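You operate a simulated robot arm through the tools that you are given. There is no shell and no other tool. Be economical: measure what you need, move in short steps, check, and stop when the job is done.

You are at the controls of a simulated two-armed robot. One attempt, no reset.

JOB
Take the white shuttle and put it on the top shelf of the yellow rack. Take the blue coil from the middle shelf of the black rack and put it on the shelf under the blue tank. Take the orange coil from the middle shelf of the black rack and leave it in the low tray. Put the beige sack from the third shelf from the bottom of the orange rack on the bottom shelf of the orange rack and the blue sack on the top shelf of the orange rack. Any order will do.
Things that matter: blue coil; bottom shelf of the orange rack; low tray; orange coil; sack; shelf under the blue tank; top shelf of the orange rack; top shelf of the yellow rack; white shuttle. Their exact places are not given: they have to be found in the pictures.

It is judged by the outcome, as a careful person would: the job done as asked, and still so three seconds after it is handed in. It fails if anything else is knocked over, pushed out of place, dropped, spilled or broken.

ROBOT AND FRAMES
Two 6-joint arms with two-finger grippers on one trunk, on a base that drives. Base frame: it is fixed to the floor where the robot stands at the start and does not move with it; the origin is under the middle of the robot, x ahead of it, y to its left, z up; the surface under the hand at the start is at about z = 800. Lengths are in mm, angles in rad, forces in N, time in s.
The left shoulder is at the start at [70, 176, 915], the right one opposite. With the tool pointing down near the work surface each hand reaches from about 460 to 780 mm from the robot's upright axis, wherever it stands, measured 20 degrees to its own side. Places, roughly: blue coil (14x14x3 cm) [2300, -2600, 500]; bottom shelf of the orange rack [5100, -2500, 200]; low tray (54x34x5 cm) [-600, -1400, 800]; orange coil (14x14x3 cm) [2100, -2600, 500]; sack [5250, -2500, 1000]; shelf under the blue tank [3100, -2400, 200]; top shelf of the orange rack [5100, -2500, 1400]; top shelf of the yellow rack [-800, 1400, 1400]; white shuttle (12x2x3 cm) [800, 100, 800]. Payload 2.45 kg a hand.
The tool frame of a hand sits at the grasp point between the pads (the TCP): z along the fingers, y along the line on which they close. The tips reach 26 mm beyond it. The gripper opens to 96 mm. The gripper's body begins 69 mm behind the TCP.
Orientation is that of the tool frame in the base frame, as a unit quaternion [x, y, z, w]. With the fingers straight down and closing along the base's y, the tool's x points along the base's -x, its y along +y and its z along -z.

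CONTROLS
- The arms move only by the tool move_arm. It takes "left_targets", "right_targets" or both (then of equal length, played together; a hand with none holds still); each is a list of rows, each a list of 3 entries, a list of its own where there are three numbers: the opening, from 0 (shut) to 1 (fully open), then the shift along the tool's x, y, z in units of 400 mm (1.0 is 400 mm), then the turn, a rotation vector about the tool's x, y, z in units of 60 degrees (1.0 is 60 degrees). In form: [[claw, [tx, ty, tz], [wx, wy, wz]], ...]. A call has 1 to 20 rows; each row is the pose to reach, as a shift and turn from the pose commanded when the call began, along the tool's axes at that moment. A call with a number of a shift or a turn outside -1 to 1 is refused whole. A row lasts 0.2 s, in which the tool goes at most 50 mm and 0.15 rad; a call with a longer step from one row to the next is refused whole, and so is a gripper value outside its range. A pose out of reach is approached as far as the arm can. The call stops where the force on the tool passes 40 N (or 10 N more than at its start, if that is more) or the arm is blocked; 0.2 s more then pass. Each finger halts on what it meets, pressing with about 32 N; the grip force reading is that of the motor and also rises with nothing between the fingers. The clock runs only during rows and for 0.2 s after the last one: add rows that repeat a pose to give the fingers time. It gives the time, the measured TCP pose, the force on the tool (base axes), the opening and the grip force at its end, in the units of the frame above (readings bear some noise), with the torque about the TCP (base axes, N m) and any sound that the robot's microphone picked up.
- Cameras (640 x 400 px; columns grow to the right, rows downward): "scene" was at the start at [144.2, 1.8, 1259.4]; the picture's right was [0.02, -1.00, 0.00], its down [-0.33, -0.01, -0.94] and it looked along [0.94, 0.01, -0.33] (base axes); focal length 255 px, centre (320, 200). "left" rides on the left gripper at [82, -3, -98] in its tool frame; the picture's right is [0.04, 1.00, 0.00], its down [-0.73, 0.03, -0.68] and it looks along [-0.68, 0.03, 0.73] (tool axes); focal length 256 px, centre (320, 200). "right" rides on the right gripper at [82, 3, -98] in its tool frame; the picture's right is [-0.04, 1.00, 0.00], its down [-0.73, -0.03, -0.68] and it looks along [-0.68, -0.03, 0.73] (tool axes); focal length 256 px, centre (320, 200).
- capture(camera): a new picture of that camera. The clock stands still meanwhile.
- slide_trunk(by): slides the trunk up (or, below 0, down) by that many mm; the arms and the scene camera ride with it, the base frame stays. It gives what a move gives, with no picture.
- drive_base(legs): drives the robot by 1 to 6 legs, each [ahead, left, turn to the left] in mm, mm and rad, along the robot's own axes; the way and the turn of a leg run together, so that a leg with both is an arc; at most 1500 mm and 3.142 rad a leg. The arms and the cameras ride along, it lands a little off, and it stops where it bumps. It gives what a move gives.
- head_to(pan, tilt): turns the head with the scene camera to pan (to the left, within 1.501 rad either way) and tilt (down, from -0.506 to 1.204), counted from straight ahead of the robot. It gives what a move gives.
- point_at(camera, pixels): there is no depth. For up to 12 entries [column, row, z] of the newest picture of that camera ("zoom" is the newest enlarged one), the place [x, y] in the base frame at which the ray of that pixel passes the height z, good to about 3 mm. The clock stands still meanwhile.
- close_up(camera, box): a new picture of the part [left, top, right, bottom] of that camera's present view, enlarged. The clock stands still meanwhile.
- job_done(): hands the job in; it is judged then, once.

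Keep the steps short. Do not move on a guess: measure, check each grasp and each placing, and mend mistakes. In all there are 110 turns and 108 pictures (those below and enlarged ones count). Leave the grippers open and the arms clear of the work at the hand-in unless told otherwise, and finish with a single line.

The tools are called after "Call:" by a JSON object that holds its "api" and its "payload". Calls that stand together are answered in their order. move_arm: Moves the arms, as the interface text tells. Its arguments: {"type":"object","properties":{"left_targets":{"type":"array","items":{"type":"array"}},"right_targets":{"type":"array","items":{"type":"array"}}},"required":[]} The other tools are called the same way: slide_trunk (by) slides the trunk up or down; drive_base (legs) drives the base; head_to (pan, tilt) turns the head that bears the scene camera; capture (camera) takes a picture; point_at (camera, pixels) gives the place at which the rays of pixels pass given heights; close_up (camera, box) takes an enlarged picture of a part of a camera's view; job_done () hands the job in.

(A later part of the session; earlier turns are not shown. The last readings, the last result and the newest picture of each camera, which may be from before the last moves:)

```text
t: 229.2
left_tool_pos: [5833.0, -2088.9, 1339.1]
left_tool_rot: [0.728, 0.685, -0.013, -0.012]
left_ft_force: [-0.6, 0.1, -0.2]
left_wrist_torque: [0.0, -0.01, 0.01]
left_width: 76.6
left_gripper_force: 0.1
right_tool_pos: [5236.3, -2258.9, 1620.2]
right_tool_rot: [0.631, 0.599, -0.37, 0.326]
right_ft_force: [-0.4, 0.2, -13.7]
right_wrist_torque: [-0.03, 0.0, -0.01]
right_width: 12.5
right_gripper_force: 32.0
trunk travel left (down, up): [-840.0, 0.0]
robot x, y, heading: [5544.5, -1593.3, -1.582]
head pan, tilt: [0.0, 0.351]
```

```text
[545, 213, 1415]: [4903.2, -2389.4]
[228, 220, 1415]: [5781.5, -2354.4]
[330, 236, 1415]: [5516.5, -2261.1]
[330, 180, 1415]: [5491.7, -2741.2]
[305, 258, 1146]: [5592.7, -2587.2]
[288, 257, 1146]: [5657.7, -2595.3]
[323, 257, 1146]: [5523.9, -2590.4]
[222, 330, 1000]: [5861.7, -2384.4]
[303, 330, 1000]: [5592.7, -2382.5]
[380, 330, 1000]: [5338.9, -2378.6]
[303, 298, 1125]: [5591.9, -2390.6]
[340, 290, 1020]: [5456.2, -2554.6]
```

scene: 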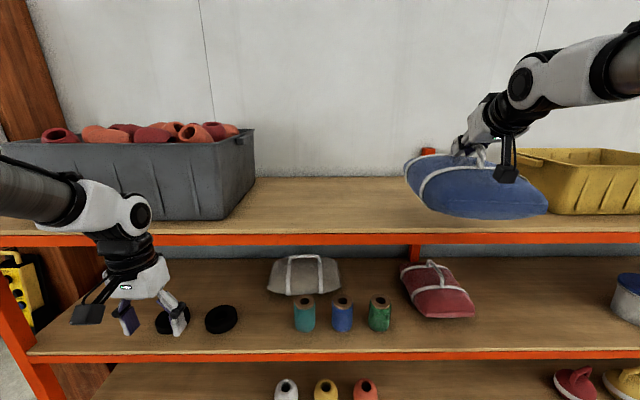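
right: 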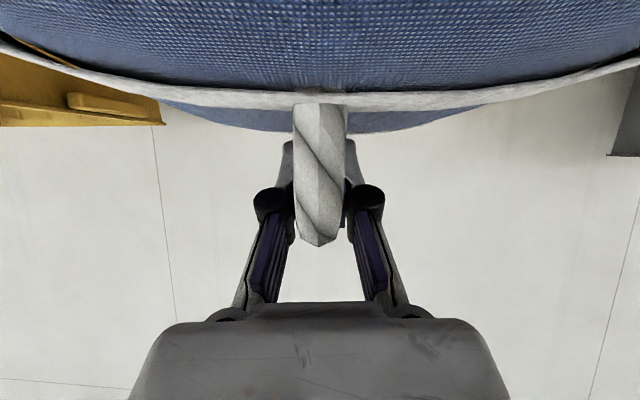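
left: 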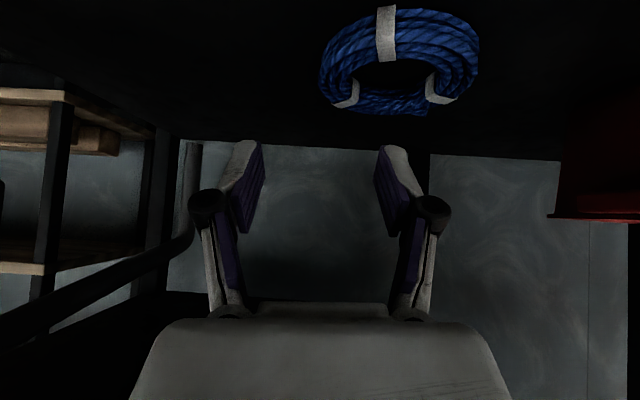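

Free from x 4903 to 5781. I shift left 64, extend the arm 120 and drive in 100.

Call:
{"api": "drive_base", "payload": {"legs": [[0, 64, 0]]}}

Call:
{"api": "move_arm", "payload": {"right_targets": [[0, [-0.039, 0, 0.064], [0, 0, 0]], [0, [-0.078, 0, 0.128], [0, 0, 0]], [0, [-0.117, 0, 0.192], [0, 0, 0]], [0, [-0.156, 0, 0.256], [0, 0, 0]], [0, [-0.156, 0, 0.256], [0, 0, 0]]]}}

Call:
{"api": "drive_base", "payload": {"legs": [[100, 0, 0]]}}

Call:
{"api": "capture", "payload": {"camera": "scene"}}

```text
t: 230.2
left_tool_pos: [5885.6, -2090.2, 1342.5]
left_tool_rot: [0.729, 0.684, -0.011, -0.008]
left_ft_force: [-1.2, -0.5, -0.1]
left_wrist_torque: [0.02, -0.13, 0.0]
left_width: 76.7
left_gripper_force: 0.1
right_tool_pos: [5284.9, -2259.5, 1617.6]
right_tool_rot: [0.634, 0.597, -0.367, 0.327]
right_ft_force: [-2.7, 0.0, -13.4]
right_wrist_torque: [-0.03, 0.12, 0.11]
right_width: 12.6
right_gripper_force: 31.7
trunk travel left (down, up): [-840.0, 0.0]
robot x, y, heading: [5611.5, -1591.9, -1.583]
head pan, tilt: [0.0, 0.351]
```

```text
t: 231.4
left_tool_pos: [5897.1, -2090.9, 1338.3]
left_tool_rot: [0.73, 0.683, -0.013, -0.012]
left_ft_force: [0.0, 0.4, 0.4]
left_wrist_torque: [0.02, -0.04, -0.02]
left_width: 76.5
left_gripper_force: 0.0
right_tool_pos: [5289.3, -2381.2, 1620.8]
right_tool_rot: [0.632, 0.6, -0.368, 0.324]
right_ft_force: [-0.8, -0.4, -13.7]
right_wrist_torque: [-0.02, 0.04, 0.0]
right_width: 12.4
right_gripper_force: 31.9
trunk travel left (down, up): [-840.0, 0.0]
robot x, y, heading: [5608.7, -1591.7, -1.584]
head pan, tilt: [0.0, 0.351]
```

```text
t: 232.5
left_tool_pos: [5897.6, -2182.7, 1342.5]
left_tool_rot: [0.73, 0.683, -0.015, -0.01]
left_ft_force: [-0.3, 1.2, -0.2]
left_wrist_torque: [-0.07, 0.03, 0.01]
left_width: 76.9
left_gripper_force: 0.0
right_tool_pos: [5290.1, -2469.3, 1627.0]
right_tool_rot: [0.631, 0.597, -0.372, 0.326]
right_ft_force: [-0.6, 1.3, -11.9]
right_wrist_torque: [0.06, 0.02, 0.01]
right_width: 12.7
right_gripper_force: 31.9
trunk travel left (down, up): [-840.0, 0.0]
robot x, y, heading: [5605.0, -1691.7, -1.585]
head pan, tilt: [0.0, 0.351]
```

```text
25 pictures are left
```

scene: 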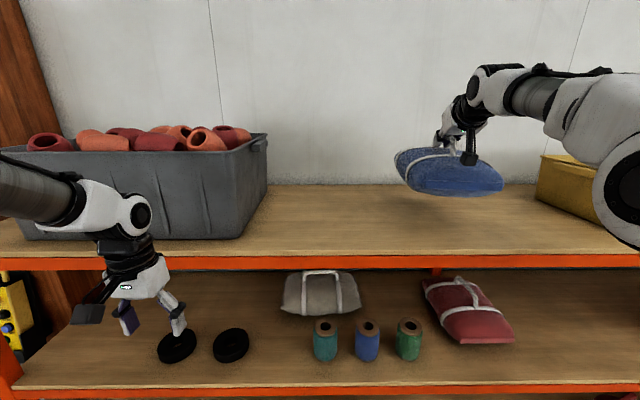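

Sack is over the shelf. I lower it, fast 60 mm then in 5 mm steps to contact.

Call:
{"api": "move_arm", "payload": {"right_targets": [[0, [0.064, 0, 0.039], [0, 0, 0]], [0, [0.128, 0, 0.078], [0, 0, 0]], [0, [0.139, 0, 0.0845], [0, 0, 0]], [0, [0.15, 0, 0.091], [0, 0, 0]], [0, [0.16, 0, 0.0975], [0, 0, 0]], [0, [0.171, 0, 0.104], [0, 0, 0]], [0, [0.182, 0, 0.1105], [0, 0, 0]], [0, [0.192, 0, 0.117], [0, 0, 0]], [0, [0.203, 0, 0.1235], [0, 0, 0]], [0, [0.214, 0, 0.13], [0, 0, 0]]]}}

```text
t: 234.7
left_tool_pos: [5897.9, -2186.3, 1338.6]
left_tool_rot: [0.73, 0.683, -0.015, -0.01]
left_ft_force: [0.3, -1.3, 0.5]
left_wrist_torque: [0.04, -0.02, 0.03]
left_width: 76.7
left_gripper_force: 0.2
right_tool_pos: [5288.0, -2474.9, 1534.9]
right_tool_rot: [0.629, 0.595, -0.376, 0.331]
right_ft_force: [1.9, 3.5, 6.4]
right_wrist_torque: [0.34, -0.31, 0.04]
right_width: 11.9
right_gripper_force: 31.8
trunk travel left (down, up): [-840.0, 0.0]
robot x, y, heading: [5608.6, -1692.3, -1.582]
head pan, tilt: [0.0, 0.351]
stopped in row 10 (right hand): the force on the tool passed its limit at 48 N (the readings are from after the stop); the commanded pose is now the measured one
```

Contact at z≈1535 (force now +6 N up, sack resting). I open, lift the fingers straight up, and check.

Call:
{"api": "move_arm", "payload": {"right_targets": [[0.3, [0, 0, 0], [0, 0, 0]], [0.6, [0, 0, 0], [0, 0, 0]], [0.6, [0, 0, 0], [0, 0, 0]], [0.6, [-0.05, 0, -0.03], [0, 0, 0]], [0.6, [-0.12, 0, -0.073], [0, 0, 0]], [0.6, [-0.17, 0, -0.104], [0, 0, 0]]]}}

Call:
{"api": "capture", "payload": {"camera": "scene"}}

```text
t: 236.1
left_tool_pos: [5897.4, -2187.3, 1338.7]
left_tool_rot: [0.73, 0.684, -0.014, -0.011]
left_ft_force: [-0.3, 0.3, 0.4]
left_wrist_torque: [0.03, 0.02, -0.02]
left_width: 76.9
left_gripper_force: 0.1
right_tool_pos: [5288.7, -2474.9, 1613.0]
right_tool_rot: [0.63, 0.595, -0.375, 0.329]
right_ft_force: [0.7, -0.1, 0.3]
right_wrist_torque: [0.02, 0.01, -0.03]
right_width: 57.9
right_gripper_force: 0.1
trunk travel left (down, up): [-840.0, 0.0]
robot x, y, heading: [5607.2, -1691.7, -1.583]
head pan, tilt: [0.0, 0.351]
```

```text
24 pictures are left
```

scene: 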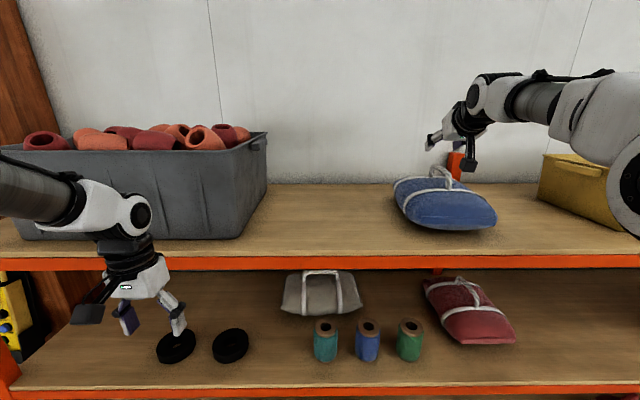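

Blue sack sits on the top shelf. Now I back off, raise the left hand out of the way, and lower the trunk for the beige sack.

Call:
{"api": "drive_base", "payload": {"legs": [[-260, 0, 0]]}}

Call:
{"api": "slide_trunk", "payload": {"by": -290}}

Call:
{"api": "move_arm", "payload": {"left_targets": [[0.8, [0.01, 0, -0.1], [0, 0, 0]], [0.8, [0.02, 0, -0.2], [0, 0, 0]], [0.8, [0.04, 0, -0.3], [0, 0, 0]], [0.8, [0.06, 0, -0.4], [0, 0, 0]], [0.8, [0.08, 0, -0.5], [0, 0, 0]], [0.8, [0.1, 0, -0.6], [0, 0, 0]], [0.8, [0.12, 0, -0.7], [0, 0, 0]], [0.8, [0.12, 0, -0.8], [0, 0, 0]]], "right_targets": [[0.4, [0, 0, 0], [0, -0.1, 0]], [0.4, [0, 0, 0], [0, -0.19, 0]], [0.4, [0, 0, 0], [0, -0.19, 0]], [0.4, [0, 0, 0], [0, -0.19, 0]], [0.4, [0, 0, 0], [0, -0.19, 0]], [0.4, [0, 0, 0], [0, -0.19, 0]], [0.4, [0, 0, 0], [0, -0.19, 0]], [0.4, [0, 0, 0], [0, -0.19, 0]]]}}

Call:
{"api": "move_arm", "payload": {"right_targets": [[0.4, [0, 0, 0], [0, 0, 0.125]], [0.4, [0, 0, 0], [0, 0, 0.25]], [0.4, [0, 0, 0], [0, 0, 0.375]], [0.4, [0, 0, 0], [0, 0, 0.5]], [0.4, [0, 0, 0], [0, 0, 0.625]], [0.4, [0, 0, 0], [0, 0, 0.75]], [0.4, [0, 0, 0], [0, 0, 0.875]], [0.4, [0, 0, 0], [0, 0, 1.0]]]}}

Call:
{"api": "move_arm", "payload": {"right_targets": [[0.4, [0, 0, 0], [0, 0, 0.125]], [0.4, [0, 0, 0], [0, 0, 0.25]], [0.4, [0, 0, 0], [0, 0, 0.375]], [0.4, [0, 0, 0], [0, 0, 0.5]], [0.4, [0, 0, 0], [0, 0, 0.5]]]}}

Call:
{"api": "capture", "payload": {"camera": "scene"}}

```text
t: 237.9
left_tool_pos: [5900.5, -1931.1, 1338.4]
left_tool_rot: [0.73, 0.683, -0.014, -0.012]
left_ft_force: [0.2, -1.2, -0.4]
left_wrist_torque: [0.01, 0.01, 0.01]
left_width: 76.6
left_gripper_force: 0.0
right_tool_pos: [5291.6, -2220.5, 1611.5]
right_tool_rot: [0.63, 0.597, -0.374, 0.329]
right_ft_force: [0.2, -0.3, -0.2]
right_wrist_torque: [-0.01, 0.0, 0.0]
right_width: 57.5
right_gripper_force: 0.0
trunk travel left (down, up): [-840.0, 0.0]
robot x, y, heading: [5609.8, -1432.5, -1.579]
head pan, tilt: [0.0, 0.351]
```

```text
t: 240.9
left_tool_pos: [5900.9, -1928.9, 1048.8]
left_tool_rot: [0.729, 0.684, -0.014, -0.012]
left_ft_force: [0.4, -0.4, 0.2]
left_wrist_torque: [-0.04, -0.05, 0.02]
left_width: 76.7
left_gripper_force: 0.1
right_tool_pos: [5292.2, -2216.9, 1323.0]
right_tool_rot: [0.629, 0.596, -0.375, 0.33]
right_ft_force: [-0.3, -0.9, 0.3]
right_wrist_torque: [-0.01, 0.03, -0.03]
right_width: 57.5
right_gripper_force: 0.0
trunk travel left (down, up): [-550.0, 290.0]
robot x, y, heading: [5609.8, -1431.6, -1.586]
head pan, tilt: [0.0, 0.351]
```

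```text
t: 242.7
left_tool_pos: [5915.7, -1879.3, 1369.9]
left_tool_rot: [0.729, 0.684, -0.013, -0.01]
left_ft_force: [0.0, 0.1, 0.8]
left_wrist_torque: [-0.01, -0.03, -0.02]
left_width: 76.7
left_gripper_force: 0.1
left hand out of reach, approached as far as the arm can: row 4, 5, 6, 7
right_tool_pos: [5292.3, -2215.5, 1323.7]
right_tool_rot: [0.589, 0.56, -0.436, 0.387]
right_ft_force: [-0.1, 0.6, -0.1]
right_wrist_torque: [0.0, -0.01, -0.02]
right_width: 38.6
right_gripper_force: 0.1
trunk travel left (down, up): [-550.0, 290.0]
robot x, y, heading: [5612.6, -1432.5, -1.585]
head pan, tilt: [0.0, 0.351]
```

```text
t: 244.5
left_tool_pos: [5915.5, -1879.9, 1369.1]
left_tool_rot: [0.73, 0.684, -0.015, -0.012]
left_ft_force: [-0.5, -0.1, -0.9]
left_wrist_torque: [0.03, 0.02, -0.03]
left_width: 76.7
left_gripper_force: 0.1
right_tool_pos: [5292.7, -2215.1, 1322.0]
right_tool_rot: [0.79, 0.19, -0.182, 0.553]
right_ft_force: [-0.1, -0.1, -0.2]
right_wrist_torque: [-0.02, 0.0, 0.01]
right_width: 38.5
right_gripper_force: 0.0
trunk travel left (down, up): [-550.0, 290.0]
robot x, y, heading: [5610.7, -1431.4, -1.583]
head pan, tilt: [0.0, 0.351]
```

```text
t: 245.7
left_tool_pos: [5916.0, -1879.7, 1368.3]
left_tool_rot: [0.73, 0.684, -0.014, -0.012]
left_ft_force: [0.3, -0.1, 0.1]
left_wrist_torque: [0.0, 0.01, -0.03]
left_width: 77.1
left_gripper_force: 0.1
right_tool_pos: [5292.2, -2216.6, 1323.2]
right_tool_rot: [0.813, -0.021, -0.033, 0.581]
right_ft_force: [-0.3, -0.6, -0.1]
right_wrist_torque: [-0.04, 0.01, 0.01]
right_width: 38.3
right_gripper_force: 0.0
trunk travel left (down, up): [-550.0, 290.0]
robot x, y, heading: [5616.1, -1430.2, -1.583]
head pan, tilt: [0.0, 0.351]
```

```text
23 pictures are left
```

scene: 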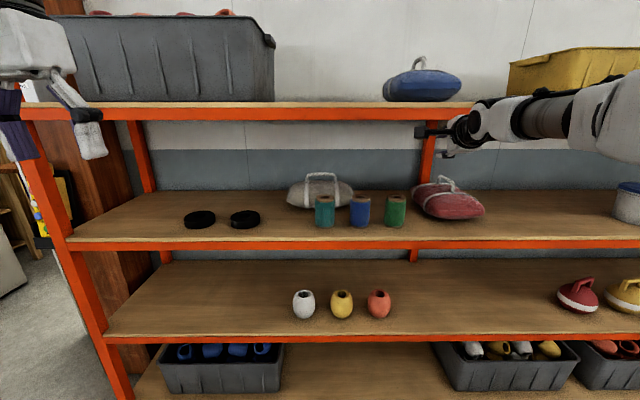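

Tool now points 19° below horizontal with vertical closing. I re-measure the beige handle, spools, discs and the bottom-shelf gap.

Call:
{"api": "close_up", "payload": {"camera": "scene", "box": [260, 150, 420, 250]}}

Call:
{"api": "point_at", "payload": {"camera": "scene", "pixels": [[306, 176, 1148], [338, 176, 1148], [316, 198, 1125], [334, 198, 1125], [325, 228, 1000], [230, 215, 1025], [260, 215, 1025], [285, 345, 220], [432, 345, 220], [360, 345, 590], [286, 188, 1060], [353, 190, 1060]]}}

```text
4.00 times, centred on (340, 200) of scene
```

zoom: 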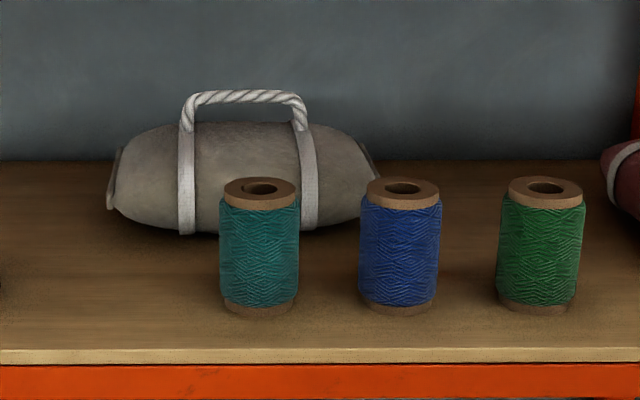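

```text
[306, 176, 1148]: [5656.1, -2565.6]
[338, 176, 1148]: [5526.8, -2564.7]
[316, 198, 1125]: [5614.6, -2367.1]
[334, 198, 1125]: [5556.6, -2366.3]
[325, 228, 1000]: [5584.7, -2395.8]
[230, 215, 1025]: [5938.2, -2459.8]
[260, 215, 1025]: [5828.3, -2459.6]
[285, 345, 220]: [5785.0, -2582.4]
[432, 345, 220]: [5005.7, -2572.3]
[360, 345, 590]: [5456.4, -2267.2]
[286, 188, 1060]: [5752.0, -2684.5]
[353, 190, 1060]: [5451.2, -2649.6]
```

Handle centre (5592,-2583), sack 5451–5752, teal spool right in front (top z 1125). I move left ~306 and lower the hand to z≈1172 in front of the rack.

Call:
{"api": "drive_base", "payload": {"legs": [[0, 306, 0]]}}

Call:
{"api": "move_arm", "payload": {"right_targets": [[0.36, [0.003, -0.09, 0.03], [0, 0, 0]], [0.36, [0.006, -0.18, 0.061], [0, 0, 0]], [0.36, [0.008, -0.27, 0.092], [0, 0, 0]], [0.36, [0.011, -0.357, 0.122], [0, 0, 0]], [0.36, [0.011, -0.357, 0.122], [0, 0, 0]]]}}

```text
t: 247.7
left_tool_pos: [6220.7, -1883.9, 1369.2]
left_tool_rot: [0.729, 0.684, -0.013, -0.011]
left_ft_force: [0.7, 0.0, 0.4]
left_wrist_torque: [-0.03, -0.01, 0.03]
left_width: 76.6
left_gripper_force: 0.0
right_tool_pos: [5598.3, -2220.7, 1322.1]
right_tool_rot: [0.813, -0.021, -0.034, 0.581]
right_ft_force: [0.8, 0.7, 0.6]
right_wrist_torque: [0.02, 0.02, 0.01]
right_width: 38.3
right_gripper_force: 0.0
trunk travel left (down, up): [-550.0, 290.0]
robot x, y, heading: [5915.6, -1437.6, -1.581]
head pan, tilt: [0.0, 0.351]
```

```text
t: 248.9
left_tool_pos: [6222.8, -1883.4, 1368.3]
left_tool_rot: [0.73, 0.683, -0.015, -0.01]
left_ft_force: [0.2, -0.3, -0.9]
left_wrist_torque: [-0.03, -0.01, 0.01]
left_width: 76.9
left_gripper_force: 0.0
right_tool_pos: [5612.8, -2228.7, 1190.8]
right_tool_rot: [0.823, 0.002, 0.0, 0.569]
right_ft_force: [1.1, -1.1, -0.3]
right_wrist_torque: [-0.01, 0.03, -0.01]
right_width: 34.9
right_gripper_force: 0.1
right hand out of reach, approached as far as the arm can: row 3, 4
trunk travel left (down, up): [-550.0, 290.0]
robot x, y, heading: [5911.9, -1438.7, -1.581]
head pan, tilt: [0.0, 0.351]
```

Pitch now 21°, no yaw. I lower the trunk 17 mm, shift right 20 and drive in 277 over the spool.

Call:
{"api": "slide_trunk", "payload": {"by": -16}}

Call:
{"api": "drive_base", "payload": {"legs": [[0, -20, 0], [180, 0, 0]]}}

Call:
{"api": "close_up", "payload": {"camera": "scene", "box": [320, 120, 520, 245]}}

Call:
{"api": "capture", "payload": {"camera": "right"}}

```text
t: 249.6
left_tool_pos: [6221.8, -1882.6, 1354.3]
left_tool_rot: [0.729, 0.684, -0.013, -0.011]
left_ft_force: [-0.2, 0.5, -0.5]
left_wrist_torque: [0.04, 0.03, 0.02]
left_width: 76.7
left_gripper_force: 0.2
right_tool_pos: [5612.8, -2230.0, 1175.0]
right_tool_rot: [0.823, 0.003, -0.001, 0.569]
right_ft_force: [0.6, 0.1, -0.3]
right_wrist_torque: [0.01, 0.02, 0.03]
right_width: 34.9
right_gripper_force: 0.1
trunk travel left (down, up): [-534.0, 306.0]
robot x, y, heading: [5917.9, -1433.9, -1.583]
head pan, tilt: [0.0, 0.351]
```

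```text
t: 251.5
left_tool_pos: [6199.2, -2064.9, 1353.2]
left_tool_rot: [0.73, 0.683, -0.014, -0.011]
left_ft_force: [0.0, 0.1, -0.4]
left_wrist_torque: [0.04, 0.02, 0.0]
left_width: 76.7
left_gripper_force: 0.0
right_tool_pos: [5589.1, -2410.4, 1175.3]
right_tool_rot: [0.822, 0.002, 0.0, 0.569]
right_ft_force: [-0.7, 0.7, -0.6]
right_wrist_torque: [0.0, 0.01, -0.02]
right_width: 34.6
right_gripper_force: 0.0
trunk travel left (down, up): [-534.0, 306.0]
robot x, y, heading: [5891.2, -1616.7, -1.584]
head pan, tilt: [0.0, 0.351]
```

```text
3.20 times, centred on (420, 182) of scene
```

zoom: 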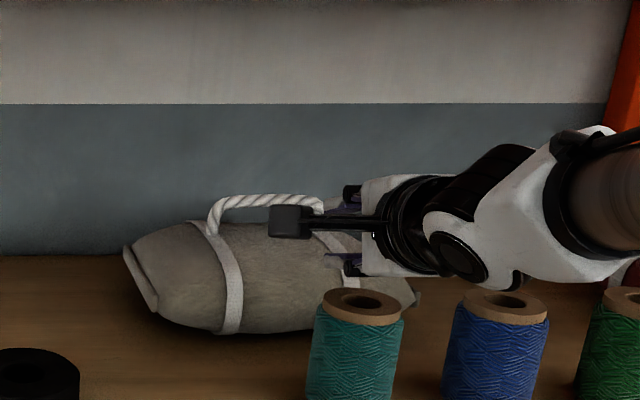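

```text
20 pictures are left
```

right: 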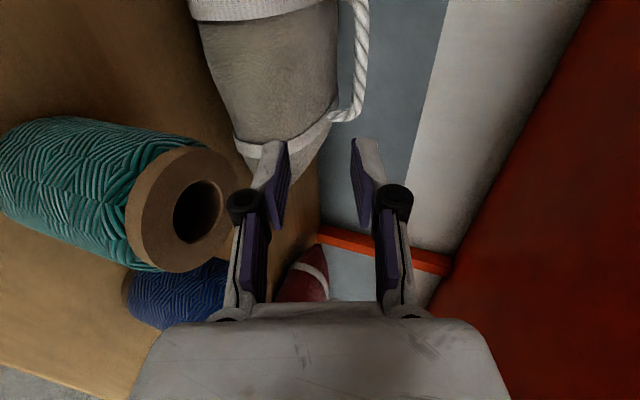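

Rope height agrees (~1145). I drive in 96 more, then advance 74 mm along the tool axis.

Call:
{"api": "drive_base", "payload": {"legs": [[96, 2, 0]]}}

Call:
{"api": "move_arm", "payload": {"right_targets": [[0.36, [0, 0, 0.06], [0, 0, 0]], [0.36, [0, 0, 0.12], [0, 0, 0]], [0.36, [0, 0, 0.16], [0, 0, 0]], [0.36, [0, 0, 0.185], [0, 0, 0]], [0.36, [0, 0, 0.185], [0, 0, 0]]]}}

Call:
{"api": "capture", "payload": {"camera": "right"}}

Call:
{"api": "close_up", "payload": {"camera": "scene", "box": [320, 120, 520, 245]}}

```text
t: 252.6
left_tool_pos: [6199.0, -2162.2, 1352.7]
left_tool_rot: [0.73, 0.683, -0.014, -0.011]
left_ft_force: [-0.4, -0.5, -0.2]
left_wrist_torque: [0.05, 0.0, 0.02]
left_width: 76.6
left_gripper_force: 0.1
right_tool_pos: [5588.6, -2506.6, 1175.2]
right_tool_rot: [0.823, 0.001, -0.001, 0.568]
right_ft_force: [-0.1, -0.1, -0.4]
right_wrist_torque: [-0.01, 0.0, -0.02]
right_width: 34.7
right_gripper_force: 0.0
trunk travel left (down, up): [-534.0, 306.0]
robot x, y, heading: [5894.2, -1712.8, -1.58]
head pan, tilt: [0.0, 0.351]
```

```text
t: 253.8
left_tool_pos: [6197.3, -2160.1, 1353.7]
left_tool_rot: [0.73, 0.684, -0.015, -0.01]
left_ft_force: [-0.1, 0.4, 0.2]
left_wrist_torque: [-0.02, -0.01, 0.05]
left_width: 76.8
left_gripper_force: 0.1
right_tool_pos: [5587.8, -2561.2, 1138.4]
right_tool_rot: [0.82, 0.001, -0.001, 0.573]
right_ft_force: [-2.2, 2.5, 5.7]
right_wrist_torque: [-0.21, 0.01, -0.02]
right_width: 34.0
right_gripper_force: 0.1
right hand out of reach, approached as far as the arm can: row 2, 3, 4, 5
trunk travel left (down, up): [-534.0, 306.0]
robot x, y, heading: [5894.2, -1712.7, -1.585]
head pan, tilt: [0.0, 0.351]
```

```text
19 pictures are left
```

right: 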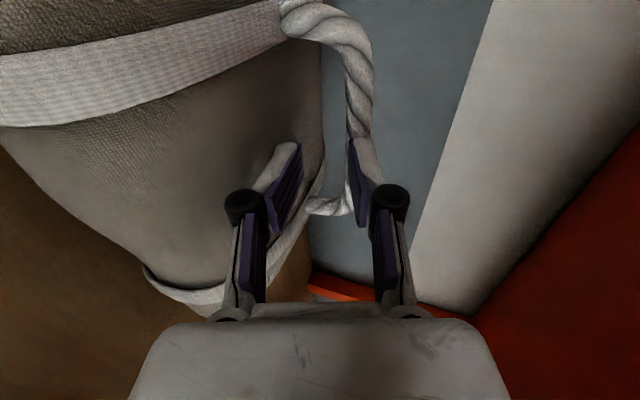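

```text
3.20 times, centred on (420, 182) of scene
```

zoom: 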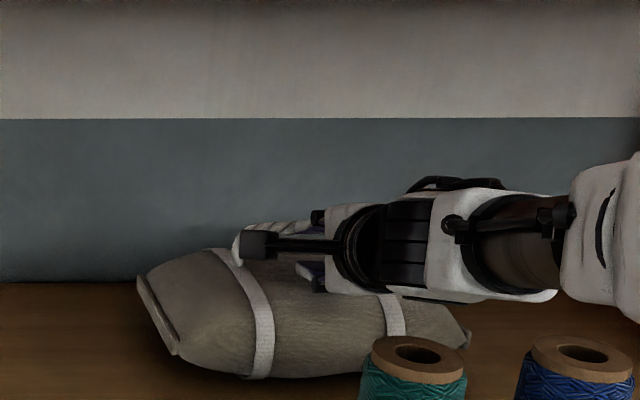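

The tip is ~20 mm too low relative to the rope and the arm is near its straight-wrist limit, so I use base and trunk: back 45, up 19, forward 55.

Call:
{"api": "drive_base", "payload": {"legs": [[-45, 0, 0]]}}

Call:
{"api": "slide_trunk", "payload": {"by": 19}}

Call:
{"api": "drive_base", "payload": {"legs": [[55, 0, 0]]}}

Call:
{"api": "capture", "payload": {"camera": "right"}}

```text
t: 254.7
left_tool_pos: [6200.2, -2117.0, 1353.7]
left_tool_rot: [0.73, 0.684, -0.014, -0.011]
left_ft_force: [-0.3, 0.3, 0.1]
left_wrist_torque: [0.0, 0.0, -0.01]
left_width: 76.9
left_gripper_force: 0.1
right_tool_pos: [5592.5, -2518.5, 1136.5]
right_tool_rot: [0.821, 0.001, -0.002, 0.57]
right_ft_force: [0.3, 0.0, 0.0]
right_wrist_torque: [0.01, 0.0, 0.02]
right_width: 35.5
right_gripper_force: 0.7
trunk travel left (down, up): [-534.0, 306.0]
robot x, y, heading: [5895.0, -1668.7, -1.581]
head pan, tilt: [0.0, 0.351]
```

```text
t: 255.3
left_tool_pos: [6199.8, -2114.7, 1372.9]
left_tool_rot: [0.73, 0.683, -0.014, -0.011]
left_ft_force: [0.4, 0.5, -0.3]
left_wrist_torque: [0.01, 0.03, -0.02]
left_width: 76.8
left_gripper_force: 0.2
right_tool_pos: [5591.0, -2516.9, 1156.5]
right_tool_rot: [0.821, 0.001, -0.001, 0.571]
right_ft_force: [0.8, 0.7, -0.1]
right_wrist_torque: [0.0, -0.01, -0.01]
right_width: 34.6
right_gripper_force: 0.1
trunk travel left (down, up): [-553.0, 287.0]
robot x, y, heading: [5899.6, -1669.4, -1.586]
head pan, tilt: [0.0, 0.351]
```

```text
t: 256.3
left_tool_pos: [6199.3, -2169.6, 1373.4]
left_tool_rot: [0.73, 0.683, -0.015, -0.01]
left_ft_force: [0.0, -0.6, -0.1]
left_wrist_torque: [-0.04, 0.0, 0.02]
left_width: 76.8
left_gripper_force: 0.0
right_tool_pos: [5591.2, -2571.5, 1156.4]
right_tool_rot: [0.821, 0.001, -0.002, 0.571]
right_ft_force: [1.5, 0.2, -0.5]
right_wrist_torque: [-0.01, -0.01, 0.0]
right_width: 34.6
right_gripper_force: 0.0
trunk travel left (down, up): [-553.0, 287.0]
robot x, y, heading: [5895.2, -1723.1, -1.582]
head pan, tilt: [0.0, 0.351]
```

```text
17 pictures are left
```

right: 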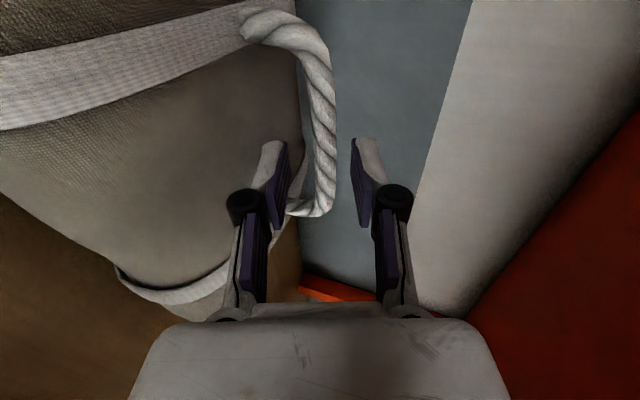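

The rope now lies between the fingers with no contact. Close and lift 15 mm with the trunk.

Call:
{"api": "move_arm", "payload": {"right_targets": [[0.15, [0, 0, 0], [0, 0, 0]], [0, [0, 0, 0], [0, 0, 0]], [0, [0, 0, 0], [0, 0, 0]], [0, [0, 0, 0], [0, 0, 0]]]}}

Call:
{"api": "slide_trunk", "payload": {"by": 20}}

Call:
{"api": "capture", "payload": {"camera": "scene"}}

```text
t: 257.3
left_tool_pos: [6198.6, -2171.5, 1371.2]
left_tool_rot: [0.73, 0.683, -0.014, -0.011]
left_ft_force: [-0.3, 0.3, 0.0]
left_wrist_torque: [-0.04, 0.01, -0.03]
left_width: 76.9
left_gripper_force: 0.0
right_tool_pos: [5590.2, -2573.4, 1154.9]
right_tool_rot: [0.821, 0.001, -0.002, 0.571]
right_ft_force: [-0.8, 0.5, 0.1]
right_wrist_torque: [0.03, 0.02, -0.02]
right_width: 0.0
right_gripper_force: 29.3
trunk travel left (down, up): [-553.0, 287.0]
robot x, y, heading: [5896.5, -1725.0, -1.586]
head pan, tilt: [0.0, 0.351]
```

```text
t: 258.0
left_tool_pos: [6198.1, -2172.1, 1393.1]
left_tool_rot: [0.73, 0.683, -0.013, -0.01]
left_ft_force: [-0.5, -0.3, 0.1]
left_wrist_torque: [0.0, -0.01, -0.04]
left_width: 76.6
left_gripper_force: 0.0
right_tool_pos: [5590.4, -2572.8, 1175.2]
right_tool_rot: [0.821, 0.0, -0.002, 0.571]
right_ft_force: [0.7, -0.9, 0.0]
right_wrist_torque: [-0.03, 0.0, 0.01]
right_width: 0.0
right_gripper_force: 28.4
trunk travel left (down, up): [-573.0, 267.0]
robot x, y, heading: [5894.5, -1721.5, -1.586]
head pan, tilt: [0.0, 0.351]
```

```text
16 pictures are left
```

scene: 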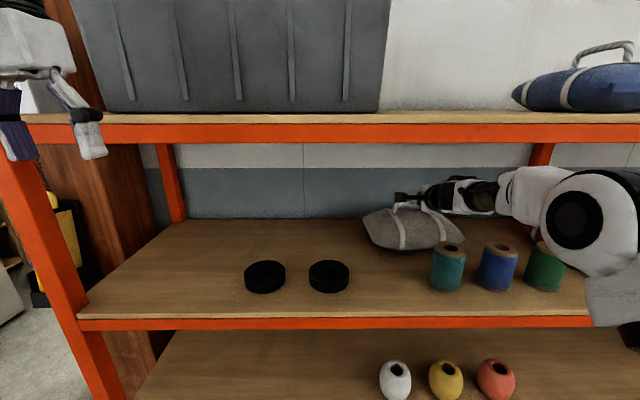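

Missed: rope is slightly beyond the tips. I back 40, open, lower 20, and go in ~63.

Call:
{"api": "drive_base", "payload": {"legs": [[-40, 0, 0]]}}

Call:
{"api": "move_arm", "payload": {"right_targets": [[0.36, [0, 0, 0], [0, 0, 0]], [0.36, [0, 0, 0], [0, 0, 0]]]}}

Call:
{"api": "slide_trunk", "payload": {"by": -19}}

Call:
{"api": "drive_base", "payload": {"legs": [[63, 0, 0]]}}

Call:
{"api": "capture", "payload": {"camera": "right"}}

```text
t: 258.9
left_tool_pos: [6198.7, -2135.8, 1390.3]
left_tool_rot: [0.73, 0.683, -0.012, -0.012]
left_ft_force: [-0.2, -0.6, -1.2]
left_wrist_torque: [0.03, -0.03, -0.05]
left_width: 76.8
left_gripper_force: 0.1
right_tool_pos: [5590.1, -2536.9, 1172.6]
right_tool_rot: [0.822, 0.001, -0.002, 0.569]
right_ft_force: [-0.8, 0.0, 0.0]
right_wrist_torque: [0.0, 0.05, 0.0]
right_width: 0.0
right_gripper_force: 28.1
trunk travel left (down, up): [-573.0, 267.0]
robot x, y, heading: [5898.5, -1683.3, -1.576]
head pan, tilt: [0.0, 0.351]
```

```text
t: 259.4
left_tool_pos: [6198.5, -2133.3, 1392.9]
left_tool_rot: [0.731, 0.682, -0.014, -0.011]
left_ft_force: [0.8, -1.1, 0.2]
left_wrist_torque: [-0.03, -0.02, -0.01]
left_width: 77.0
left_gripper_force: 0.0
right_tool_pos: [5591.7, -2534.2, 1175.3]
right_tool_rot: [0.822, 0.001, -0.001, 0.57]
right_ft_force: [-0.1, 0.5, 0.2]
right_wrist_torque: [0.0, -0.04, 0.01]
right_width: 34.6
right_gripper_force: 0.0
trunk travel left (down, up): [-573.0, 267.0]
robot x, y, heading: [5898.3, -1685.9, -1.584]
head pan, tilt: [0.0, 0.351]
```

```text
t: 260.1
left_tool_pos: [6199.7, -2132.8, 1373.0]
left_tool_rot: [0.73, 0.683, -0.014, -0.011]
left_ft_force: [0.2, 0.8, -0.4]
left_wrist_torque: [-0.03, -0.03, -0.01]
left_width: 76.6
left_gripper_force: 0.1
right_tool_pos: [5592.2, -2532.2, 1158.1]
right_tool_rot: [0.822, 0.001, -0.002, 0.57]
right_ft_force: [0.0, 0.6, 0.3]
right_wrist_torque: [-0.01, 0.02, 0.02]
right_width: 34.8
right_gripper_force: 0.1
trunk travel left (down, up): [-554.0, 286.0]
robot x, y, heading: [5899.4, -1683.2, -1.584]
head pan, tilt: [0.0, 0.351]
```

```text
t: 261.1
left_tool_pos: [6198.3, -2195.0, 1373.4]
left_tool_rot: [0.729, 0.684, -0.013, -0.011]
left_ft_force: [0.2, 0.5, -0.7]
left_wrist_torque: [0.03, -0.03, 0.02]
left_width: 76.7
left_gripper_force: 0.0
right_tool_pos: [5590.7, -2594.6, 1158.0]
right_tool_rot: [0.821, 0.002, -0.001, 0.57]
right_ft_force: [0.3, 1.1, 0.2]
right_wrist_torque: [-0.02, 0.04, -0.03]
right_width: 34.4
right_gripper_force: 0.1
trunk travel left (down, up): [-554.0, 286.0]
robot x, y, heading: [5892.9, -1746.1, -1.586]
head pan, tilt: [0.0, 0.351]
```

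```text
15 pictures are left
```

right: 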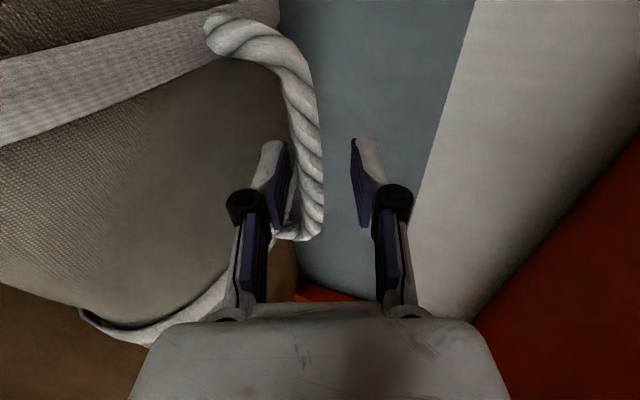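

Call:
{"api": "move_arm", "payload": {"right_targets": [[0.15, [0, 0, 0], [0, 0, 0]], [0, [0, 0, 0], [0, 0, 0]], [0, [0, 0, 0], [0, 0, 0]], [0, [0, 0, 0], [0, 0, 0]]]}}

```text
t: 262.1
left_tool_pos: [6197.4, -2197.0, 1372.4]
left_tool_rot: [0.729, 0.684, -0.013, -0.012]
left_ft_force: [0.3, -0.2, 0.0]
left_wrist_torque: [0.0, 0.01, 0.03]
left_width: 76.8
left_gripper_force: 0.1
right_tool_pos: [5590.1, -2597.9, 1154.1]
right_tool_rot: [0.822, 0.001, -0.001, 0.569]
right_ft_force: [0.0, 0.1, -12.6]
right_wrist_torque: [0.1, 0.04, -0.02]
right_width: 13.0
right_gripper_force: 31.9
trunk travel left (down, up): [-554.0, 286.0]
robot x, y, heading: [5898.1, -1746.9, -1.583]
head pan, tilt: [0.0, 0.351]
```

Gripped (13 mm, 12.6 N load). I lift 40 with the trunk and look.

Call:
{"api": "slide_trunk", "payload": {"by": 40}}

Call:
{"api": "capture", "payload": {"camera": "scene"}}

```text
t: 262.9
left_tool_pos: [6197.7, -2197.7, 1412.9]
left_tool_rot: [0.73, 0.683, -0.013, -0.012]
left_ft_force: [0.3, -0.1, -0.2]
left_wrist_torque: [0.02, 0.04, 0.0]
left_width: 77.0
left_gripper_force: 0.0
right_tool_pos: [5589.3, -2599.1, 1194.2]
right_tool_rot: [0.822, 0.001, 0.0, 0.57]
right_ft_force: [0.7, 0.1, -12.8]
right_wrist_torque: [0.08, 0.04, 0.02]
right_width: 12.8
right_gripper_force: 32.3
trunk travel left (down, up): [-594.0, 246.0]
robot x, y, heading: [5895.6, -1747.9, -1.585]
head pan, tilt: [0.0, 0.351]
```

```text
14 pictures are left
```

scene: 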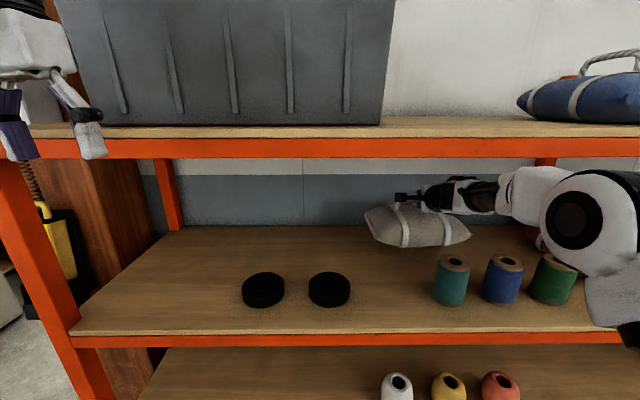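

Sack is up. Strafe left 200 so it clears the teal spool.

Call:
{"api": "drive_base", "payload": {"legs": [[0, 200, 0], [-45, 0, 0]]}}

Call:
{"api": "slide_trunk", "payload": {"by": 25}}

Call:
{"api": "capture", "payload": {"camera": "scene"}}

```text
t: 265.0
left_tool_pos: [6395.6, -2162.6, 1408.9]
left_tool_rot: [0.73, 0.683, -0.009, -0.014]
left_ft_force: [-0.5, -0.4, 0.9]
left_wrist_torque: [0.05, -0.03, 0.02]
left_width: 76.5
left_gripper_force: 0.0
right_tool_pos: [5788.4, -2561.1, 1189.2]
right_tool_rot: [0.824, 0.001, -0.001, 0.567]
right_ft_force: [-0.5, -2.3, -13.9]
right_wrist_torque: [-0.02, 0.04, 0.04]
right_width: 12.8
right_gripper_force: 31.8
trunk travel left (down, up): [-594.0, 246.0]
robot x, y, heading: [6092.7, -1703.3, -1.587]
head pan, tilt: [0.0, 0.351]
```

```text
t: 265.7
left_tool_pos: [6397.4, -2154.1, 1438.2]
left_tool_rot: [0.73, 0.683, -0.014, -0.012]
left_ft_force: [-0.2, 0.6, 0.9]
left_wrist_torque: [-0.04, 0.01, 0.0]
left_width: 76.6
left_gripper_force: 0.1
right_tool_pos: [5791.1, -2555.3, 1218.1]
right_tool_rot: [0.822, 0.001, -0.001, 0.569]
right_ft_force: [-0.6, -0.1, -13.1]
right_wrist_torque: [0.09, 0.05, -0.02]
right_width: 12.9
right_gripper_force: 31.8
trunk travel left (down, up): [-619.0, 221.0]
robot x, y, heading: [6093.4, -1705.3, -1.579]
head pan, tilt: [0.0, 0.351]
```

```text
13 pictures are left
```

scene: 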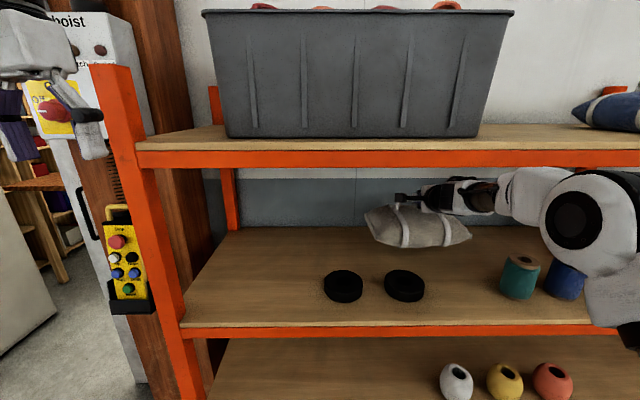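

Clear of the teal spool. I pull straight back 360.

Call:
{"api": "drive_base", "payload": {"legs": [[-370, 0, 0]]}}

Call:
{"api": "capture", "payload": {"camera": "scene"}}

```text
t: 268.1
left_tool_pos: [6403.5, -1785.8, 1437.2]
left_tool_rot: [0.73, 0.683, -0.012, -0.013]
left_ft_force: [-0.4, -0.6, -0.1]
left_wrist_torque: [-0.01, 0.02, 0.01]
left_width: 76.6
left_gripper_force: 0.2
right_tool_pos: [5794.9, -2187.6, 1217.6]
right_tool_rot: [0.823, 0.001, 0.0, 0.568]
right_ft_force: [-0.7, -0.7, -13.8]
right_wrist_torque: [0.11, 0.09, 0.03]
right_width: 12.8
right_gripper_force: 31.9
trunk travel left (down, up): [-619.0, 221.0]
robot x, y, heading: [6096.8, -1329.2, -1.582]
head pan, tilt: [0.0, 0.351]
```

```text
12 pictures are left
```

scene: 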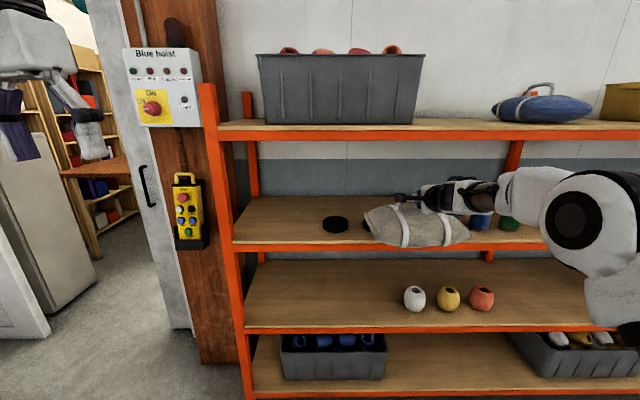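

Free of the shelf. I measure the bottom shelf gap between the bins.

Call:
{"api": "point_at", "payload": {"camera": "scene", "pixels": [[386, 380, 220], [384, 350, 380], [510, 335, 380], [540, 378, 220], [440, 394, 220], [440, 394, 200], [440, 334, 590], [450, 328, 600]]}}

Call:
{"api": "drive_base", "payload": {"legs": [[-60, 0, 0]]}}

Call:
{"api": "slide_trunk", "payload": {"by": -400}}

Call:
{"api": "slide_trunk", "payload": {"by": -219}}

```text
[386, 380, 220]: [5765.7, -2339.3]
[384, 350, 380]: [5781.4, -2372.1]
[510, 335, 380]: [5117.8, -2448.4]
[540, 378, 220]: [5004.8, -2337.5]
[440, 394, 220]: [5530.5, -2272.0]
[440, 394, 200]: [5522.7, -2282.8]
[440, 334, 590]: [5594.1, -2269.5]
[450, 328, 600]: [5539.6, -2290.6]
```

```text
t: 269.1
left_tool_pos: [6402.4, -1731.7, 1435.0]
left_tool_rot: [0.729, 0.684, -0.01, -0.015]
left_ft_force: [-0.3, -1.0, -0.9]
left_wrist_torque: [0.09, 0.0, 0.01]
left_width: 76.8
left_gripper_force: 0.0
right_tool_pos: [5796.1, -2132.3, 1212.8]
right_tool_rot: [0.824, 0.002, -0.001, 0.567]
right_ft_force: [-0.1, -0.8, -13.4]
right_wrist_torque: [0.03, 0.02, -0.01]
right_width: 12.9
right_gripper_force: 32.2
trunk travel left (down, up): [-619.0, 221.0]
robot x, y, heading: [6102.0, -1274.0, -1.583]
head pan, tilt: [0.0, 0.351]
```

```text
t: 272.9
left_tool_pos: [6403.8, -1724.7, 1035.9]
left_tool_rot: [0.729, 0.684, -0.013, -0.011]
left_ft_force: [0.0, 0.2, -0.4]
left_wrist_torque: [-0.02, 0.0, 0.01]
left_width: 77.0
left_gripper_force: 0.1
right_tool_pos: [5796.7, -2126.5, 817.1]
right_tool_rot: [0.824, 0.001, 0.0, 0.567]
right_ft_force: [-0.2, 0.4, -11.9]
right_wrist_torque: [0.06, 0.06, -0.01]
right_width: 12.7
right_gripper_force: 32.2
trunk travel left (down, up): [-219.0, 621.0]
robot x, y, heading: [6102.8, -1272.1, -1.579]
head pan, tilt: [0.0, 0.351]
```

```text
t: 275.2
left_tool_pos: [6402.4, -1725.2, 816.8]
left_tool_rot: [0.729, 0.684, -0.013, -0.012]
left_ft_force: [1.2, 0.5, 0.1]
left_wrist_torque: [0.0, -0.02, 0.0]
left_width: 76.5
left_gripper_force: 0.1
right_tool_pos: [5797.3, -2126.8, 598.5]
right_tool_rot: [0.823, 0.001, 0.0, 0.568]
right_ft_force: [-0.2, -0.3, -12.3]
right_wrist_torque: [0.07, 0.02, 0.02]
right_width: 12.9
right_gripper_force: 32.2
trunk travel left (down, up): [0.0, 840.0]
robot x, y, heading: [6098.0, -1279.5, -1.581]
head pan, tilt: [0.0, 0.351]
```

Gap x 5130–5765 is ample. Trunk is at the bottom; I now lower the arm 200 mm in front of the rack.

Call:
{"api": "move_arm", "payload": {"right_targets": [[0, [0, -0.094, 0.035], [0, 0, 0]], [0, [0, -0.187, 0.071], [0, 0, 0]], [0, [0, -0.28, 0.106], [0, 0, 0]], [0, [0, -0.374, 0.142], [0, 0, 0]], [0, [0, -0.4675, 0.1775], [0, 0, 0]], [0, [0, -0.4675, 0.1775], [0, 0, 0]]]}}

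Call:
{"api": "capture", "payload": {"camera": "scene"}}

```text
t: 276.6
left_tool_pos: [6403.6, -1724.6, 817.9]
left_tool_rot: [0.73, 0.684, -0.012, -0.012]
left_ft_force: [0.4, 0.3, -1.1]
left_wrist_torque: [0.0, 0.0, -0.02]
left_width: 76.8
left_gripper_force: 0.1
right_tool_pos: [5796.5, -2126.6, 397.4]
right_tool_rot: [0.823, 0.002, -0.001, 0.568]
right_ft_force: [-0.7, -0.6, -12.3]
right_wrist_torque: [0.06, 0.07, 0.01]
right_width: 13.3
right_gripper_force: 31.9
trunk travel left (down, up): [0.0, 840.0]
robot x, y, heading: [6101.2, -1274.2, -1.581]
head pan, tilt: [0.0, 0.351]
```

```text
11 pictures are left
```

scene: 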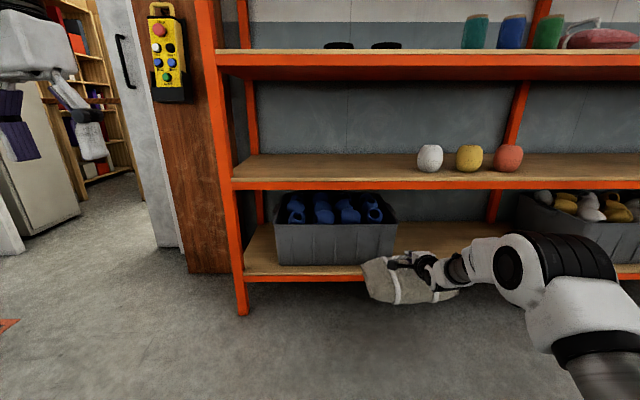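

Works well. Strafe right 345, then drive in 313 with the sack above the bottom shelf.

Call:
{"api": "drive_base", "payload": {"legs": [[0, -345, 0], [313, 0, 0]]}}

Call:
{"api": "capture", "payload": {"camera": "scene"}}

```text
t: 280.6
left_tool_pos: [6054.2, -2034.4, 817.5]
left_tool_rot: [0.728, 0.685, -0.013, -0.011]
left_ft_force: [-0.2, 0.4, 0.5]
left_wrist_torque: [0.0, -0.02, 0.02]
left_width: 76.7
left_gripper_force: 0.0
right_tool_pos: [5447.2, -2436.8, 395.8]
right_tool_rot: [0.823, 0.001, 0.001, 0.567]
right_ft_force: [1.3, 0.9, -12.8]
right_wrist_torque: [0.1, 0.05, 0.0]
right_width: 12.9
right_gripper_force: 31.7
trunk travel left (down, up): [0.0, 840.0]
robot x, y, heading: [5744.4, -1582.9, -1.577]
head pan, tilt: [0.0, 0.351]
```

```text
10 pictures are left
```

scene: 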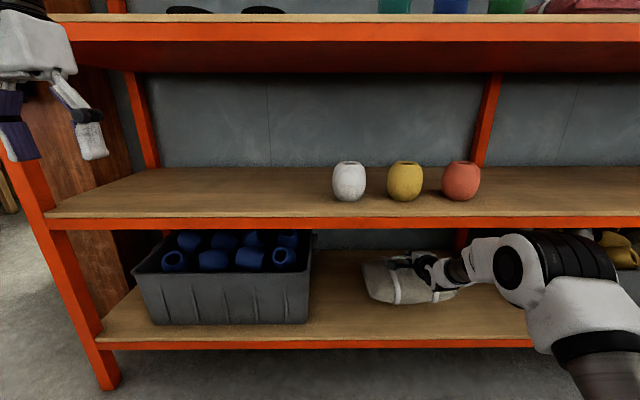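

Sack hovers over the bottom shelf. I lower it to contact.

Call:
{"api": "move_arm", "payload": {"right_targets": [[0, [0, -0.03, 0.011], [0, 0, 0]], [0, [0, -0.042, 0.016], [0, 0, 0]], [0, [0, -0.054, 0.02], [0, 0, 0]], [0, [0, -0.066, 0.025], [0, 0, 0]], [0, [0, -0.078, 0.029], [0, 0, 0]], [0, [0, -0.09, 0.034], [0, 0, 0]], [0, [0, -0.102, 0.038], [0, 0, 0]], [0, [0, -0.114, 0.043], [0, 0, 0]], [0, [0, -0.126, 0.047], [0, 0, 0]], [0, [0, -0.138, 0.052], [0, 0, 0]], [0, [0, -0.15, 0.056], [0, 0, 0]]]}}

```text
t: 283.1
left_tool_pos: [6056.8, -2031.5, 819.6]
left_tool_rot: [0.728, 0.685, -0.015, -0.01]
left_ft_force: [1.4, 0.6, -0.5]
left_wrist_torque: [-0.04, 0.02, 0.01]
left_width: 76.7
left_gripper_force: 0.0
right_tool_pos: [5446.8, -2438.7, 349.4]
right_tool_rot: [0.815, 0.002, -0.001, 0.579]
right_ft_force: [-0.6, -1.0, 17.5]
right_wrist_torque: [-0.15, 0.17, 0.45]
right_width: 12.8
right_gripper_force: 31.9
trunk travel left (down, up): [0.0, 840.0]
robot x, y, heading: [5752.2, -1584.1, -1.582]
head pan, tilt: [0.0, 0.351]
stopped in row 11 (right hand): the force on the tool passed its limit at 41 N (the readings are from after the stop); the commanded pose is now the measured one
```

Resting. I ease up 4 mm, open, and withdraw along the tool axis.

Call:
{"api": "move_arm", "payload": {"right_targets": [[0, [0, 0.01, 0], [0, 0, 0]], [0.2, [0, 0.01, 0], [0, 0, 0]], [0.36, [0, 0.01, 0], [0, 0, 0]], [0.36, [0, 0.01, 0], [0, 0, 0]], [0.36, [0, 0.01, -0.06], [0, 0, 0]], [0.36, [0, 0.01, -0.13], [0, 0, 0]], [0.36, [0, 0.01, -0.2], [0, 0, 0]]]}}

Call:
{"api": "capture", "payload": {"camera": "scene"}}

```text
t: 284.7
left_tool_pos: [6055.3, -2031.1, 818.2]
left_tool_rot: [0.729, 0.685, -0.014, -0.012]
left_ft_force: [-0.1, 0.2, 0.1]
left_wrist_torque: [0.01, -0.03, -0.01]
left_width: 76.3
left_gripper_force: 0.1
right_tool_pos: [5447.4, -2364.4, 373.9]
right_tool_rot: [0.819, 0.002, -0.002, 0.574]
right_ft_force: [-0.1, 0.2, 0.4]
right_wrist_torque: [0.0, 0.02, 0.04]
right_width: 34.8
right_gripper_force: 0.2
trunk travel left (down, up): [0.0, 840.0]
robot x, y, heading: [5753.1, -1583.3, -1.579]
head pan, tilt: [0.0, 0.351]
```

```text
9 pictures are left
```

scene: 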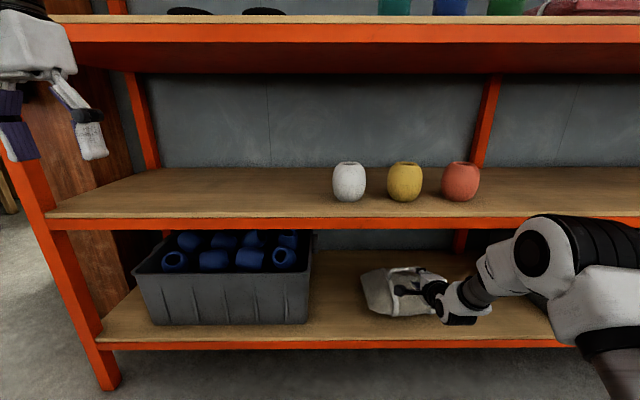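

Beige sack rests on the bottom shelf. I back out and fold the right arm to the pointing-down pose for travel.

Call:
{"api": "drive_base", "payload": {"legs": [[-300, 0, 0]]}}

Call:
{"api": "move_arm", "payload": {"right_targets": [[0.8, [0, 0, -0.05], [0, 0, -0.125]], [0.8, [0, 0, -0.1], [0, 0, -0.25]], [0.8, [0, 0, -0.15], [0, 0, -0.375]], [0.8, [0, 0, -0.2], [0, 0, -0.5]], [0.8, [0, 0, -0.22], [0, 0, -0.625]], [0.8, [0, 0, -0.22], [0, 0, -0.75]], [0.8, [0, 0, -0.22], [0, 0, -0.875]], [0.8, [0, 0, -0.22], [0, 0, -1.0]]]}}

Call:
{"api": "move_arm", "payload": {"right_targets": [[0.8, [0, 0, 0], [0, 0, -0.125]], [0.8, [0, 0, 0], [0, 0, -0.25]], [0.8, [0, 0, 0], [0, 0, -0.375]], [0.8, [0, 0, 0], [0, 0, -0.5]], [0.8, [0, 0, 0], [0, 0, -0.5]]]}}

Call:
{"api": "move_arm", "payload": {"right_targets": [[0.8, [0, 0, 0], [0, 0.125, 0]], [0.8, [0, 0, 0], [0, 0.25, 0]], [0.8, [0, 0, 0], [0, 0.375, 0]], [0.8, [0, 0, 0], [0, 0.5, 0]], [0.8, [0, 0, 0], [0, 0.625, 0]], [0.8, [0, 0, 0], [0, 0.75, 0]], [0.8, [0, 0, 0], [0, 0.875, 0]], [0.8, [0, 0, 0], [0, 1.0, 0]]]}}

```text
t: 286.8
left_tool_pos: [6056.8, -1729.3, 818.1]
left_tool_rot: [0.729, 0.684, -0.012, -0.012]
left_ft_force: [-0.2, -0.3, -0.2]
left_wrist_torque: [0.0, 0.01, 0.0]
left_width: 76.6
left_gripper_force: 0.1
right_tool_pos: [5448.9, -2061.0, 373.1]
right_tool_rot: [0.818, 0.002, -0.001, 0.575]
right_ft_force: [0.9, 0.2, 1.1]
right_wrist_torque: [-0.02, -0.01, -0.04]
right_width: 34.5
right_gripper_force: 0.1
trunk travel left (down, up): [0.0, 840.0]
robot x, y, heading: [5751.8, -1281.0, -1.579]
head pan, tilt: [0.0, 0.351]
```

```text
t: 288.6
left_tool_pos: [6057.6, -1729.4, 818.7]
left_tool_rot: [0.729, 0.684, -0.013, -0.011]
left_ft_force: [0.0, -0.6, -0.1]
left_wrist_torque: [0.0, -0.02, 0.02]
left_width: 76.8
left_gripper_force: 0.0
right_tool_pos: [5450.1, -1977.5, 402.7]
right_tool_rot: [0.707, 0.412, -0.289, 0.497]
right_ft_force: [-0.5, 0.2, 0.8]
right_wrist_torque: [-0.04, 0.0, -0.02]
right_width: 76.8
right_gripper_force: 0.1
trunk travel left (down, up): [0.0, 840.0]
robot x, y, heading: [5755.2, -1278.0, -1.584]
head pan, tilt: [0.0, 0.351]
```

```text
t: 289.8
left_tool_pos: [6057.4, -1728.8, 818.7]
left_tool_rot: [0.729, 0.684, -0.014, -0.012]
left_ft_force: [-0.2, 0.1, 0.1]
left_wrist_torque: [0.01, 0.0, 0.02]
left_width: 76.6
left_gripper_force: 0.1
right_tool_pos: [5449.1, -1979.0, 402.8]
right_tool_rot: [0.577, 0.58, -0.408, 0.405]
right_ft_force: [0.1, -0.5, 0.2]
right_wrist_torque: [0.02, -0.01, -0.01]
right_width: 77.0
right_gripper_force: 0.1
trunk travel left (down, up): [0.0, 840.0]
robot x, y, heading: [5753.3, -1283.0, -1.581]
head pan, tilt: [0.0, 0.351]
```

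```text
t: 291.6
left_tool_pos: [6058.1, -1730.4, 818.8]
left_tool_rot: [0.729, 0.684, -0.013, -0.011]
left_ft_force: [0.2, -0.4, 0.5]
left_wrist_torque: [0.02, -0.01, 0.0]
left_width: 76.8
left_gripper_force: 0.0
right_tool_pos: [5449.3, -1977.3, 402.6]
right_tool_rot: [0.704, 0.705, -0.063, 0.061]
right_ft_force: [0.4, 0.8, -0.1]
right_wrist_torque: [-0.03, 0.01, -0.01]
right_width: 76.8
right_gripper_force: 0.2
right hand out of reach, approached as far as the arm can: row 4
trunk travel left (down, up): [0.0, 840.0]
robot x, y, heading: [5756.5, -1281.1, -1.581]
head pan, tilt: [0.0, 0.351]
```

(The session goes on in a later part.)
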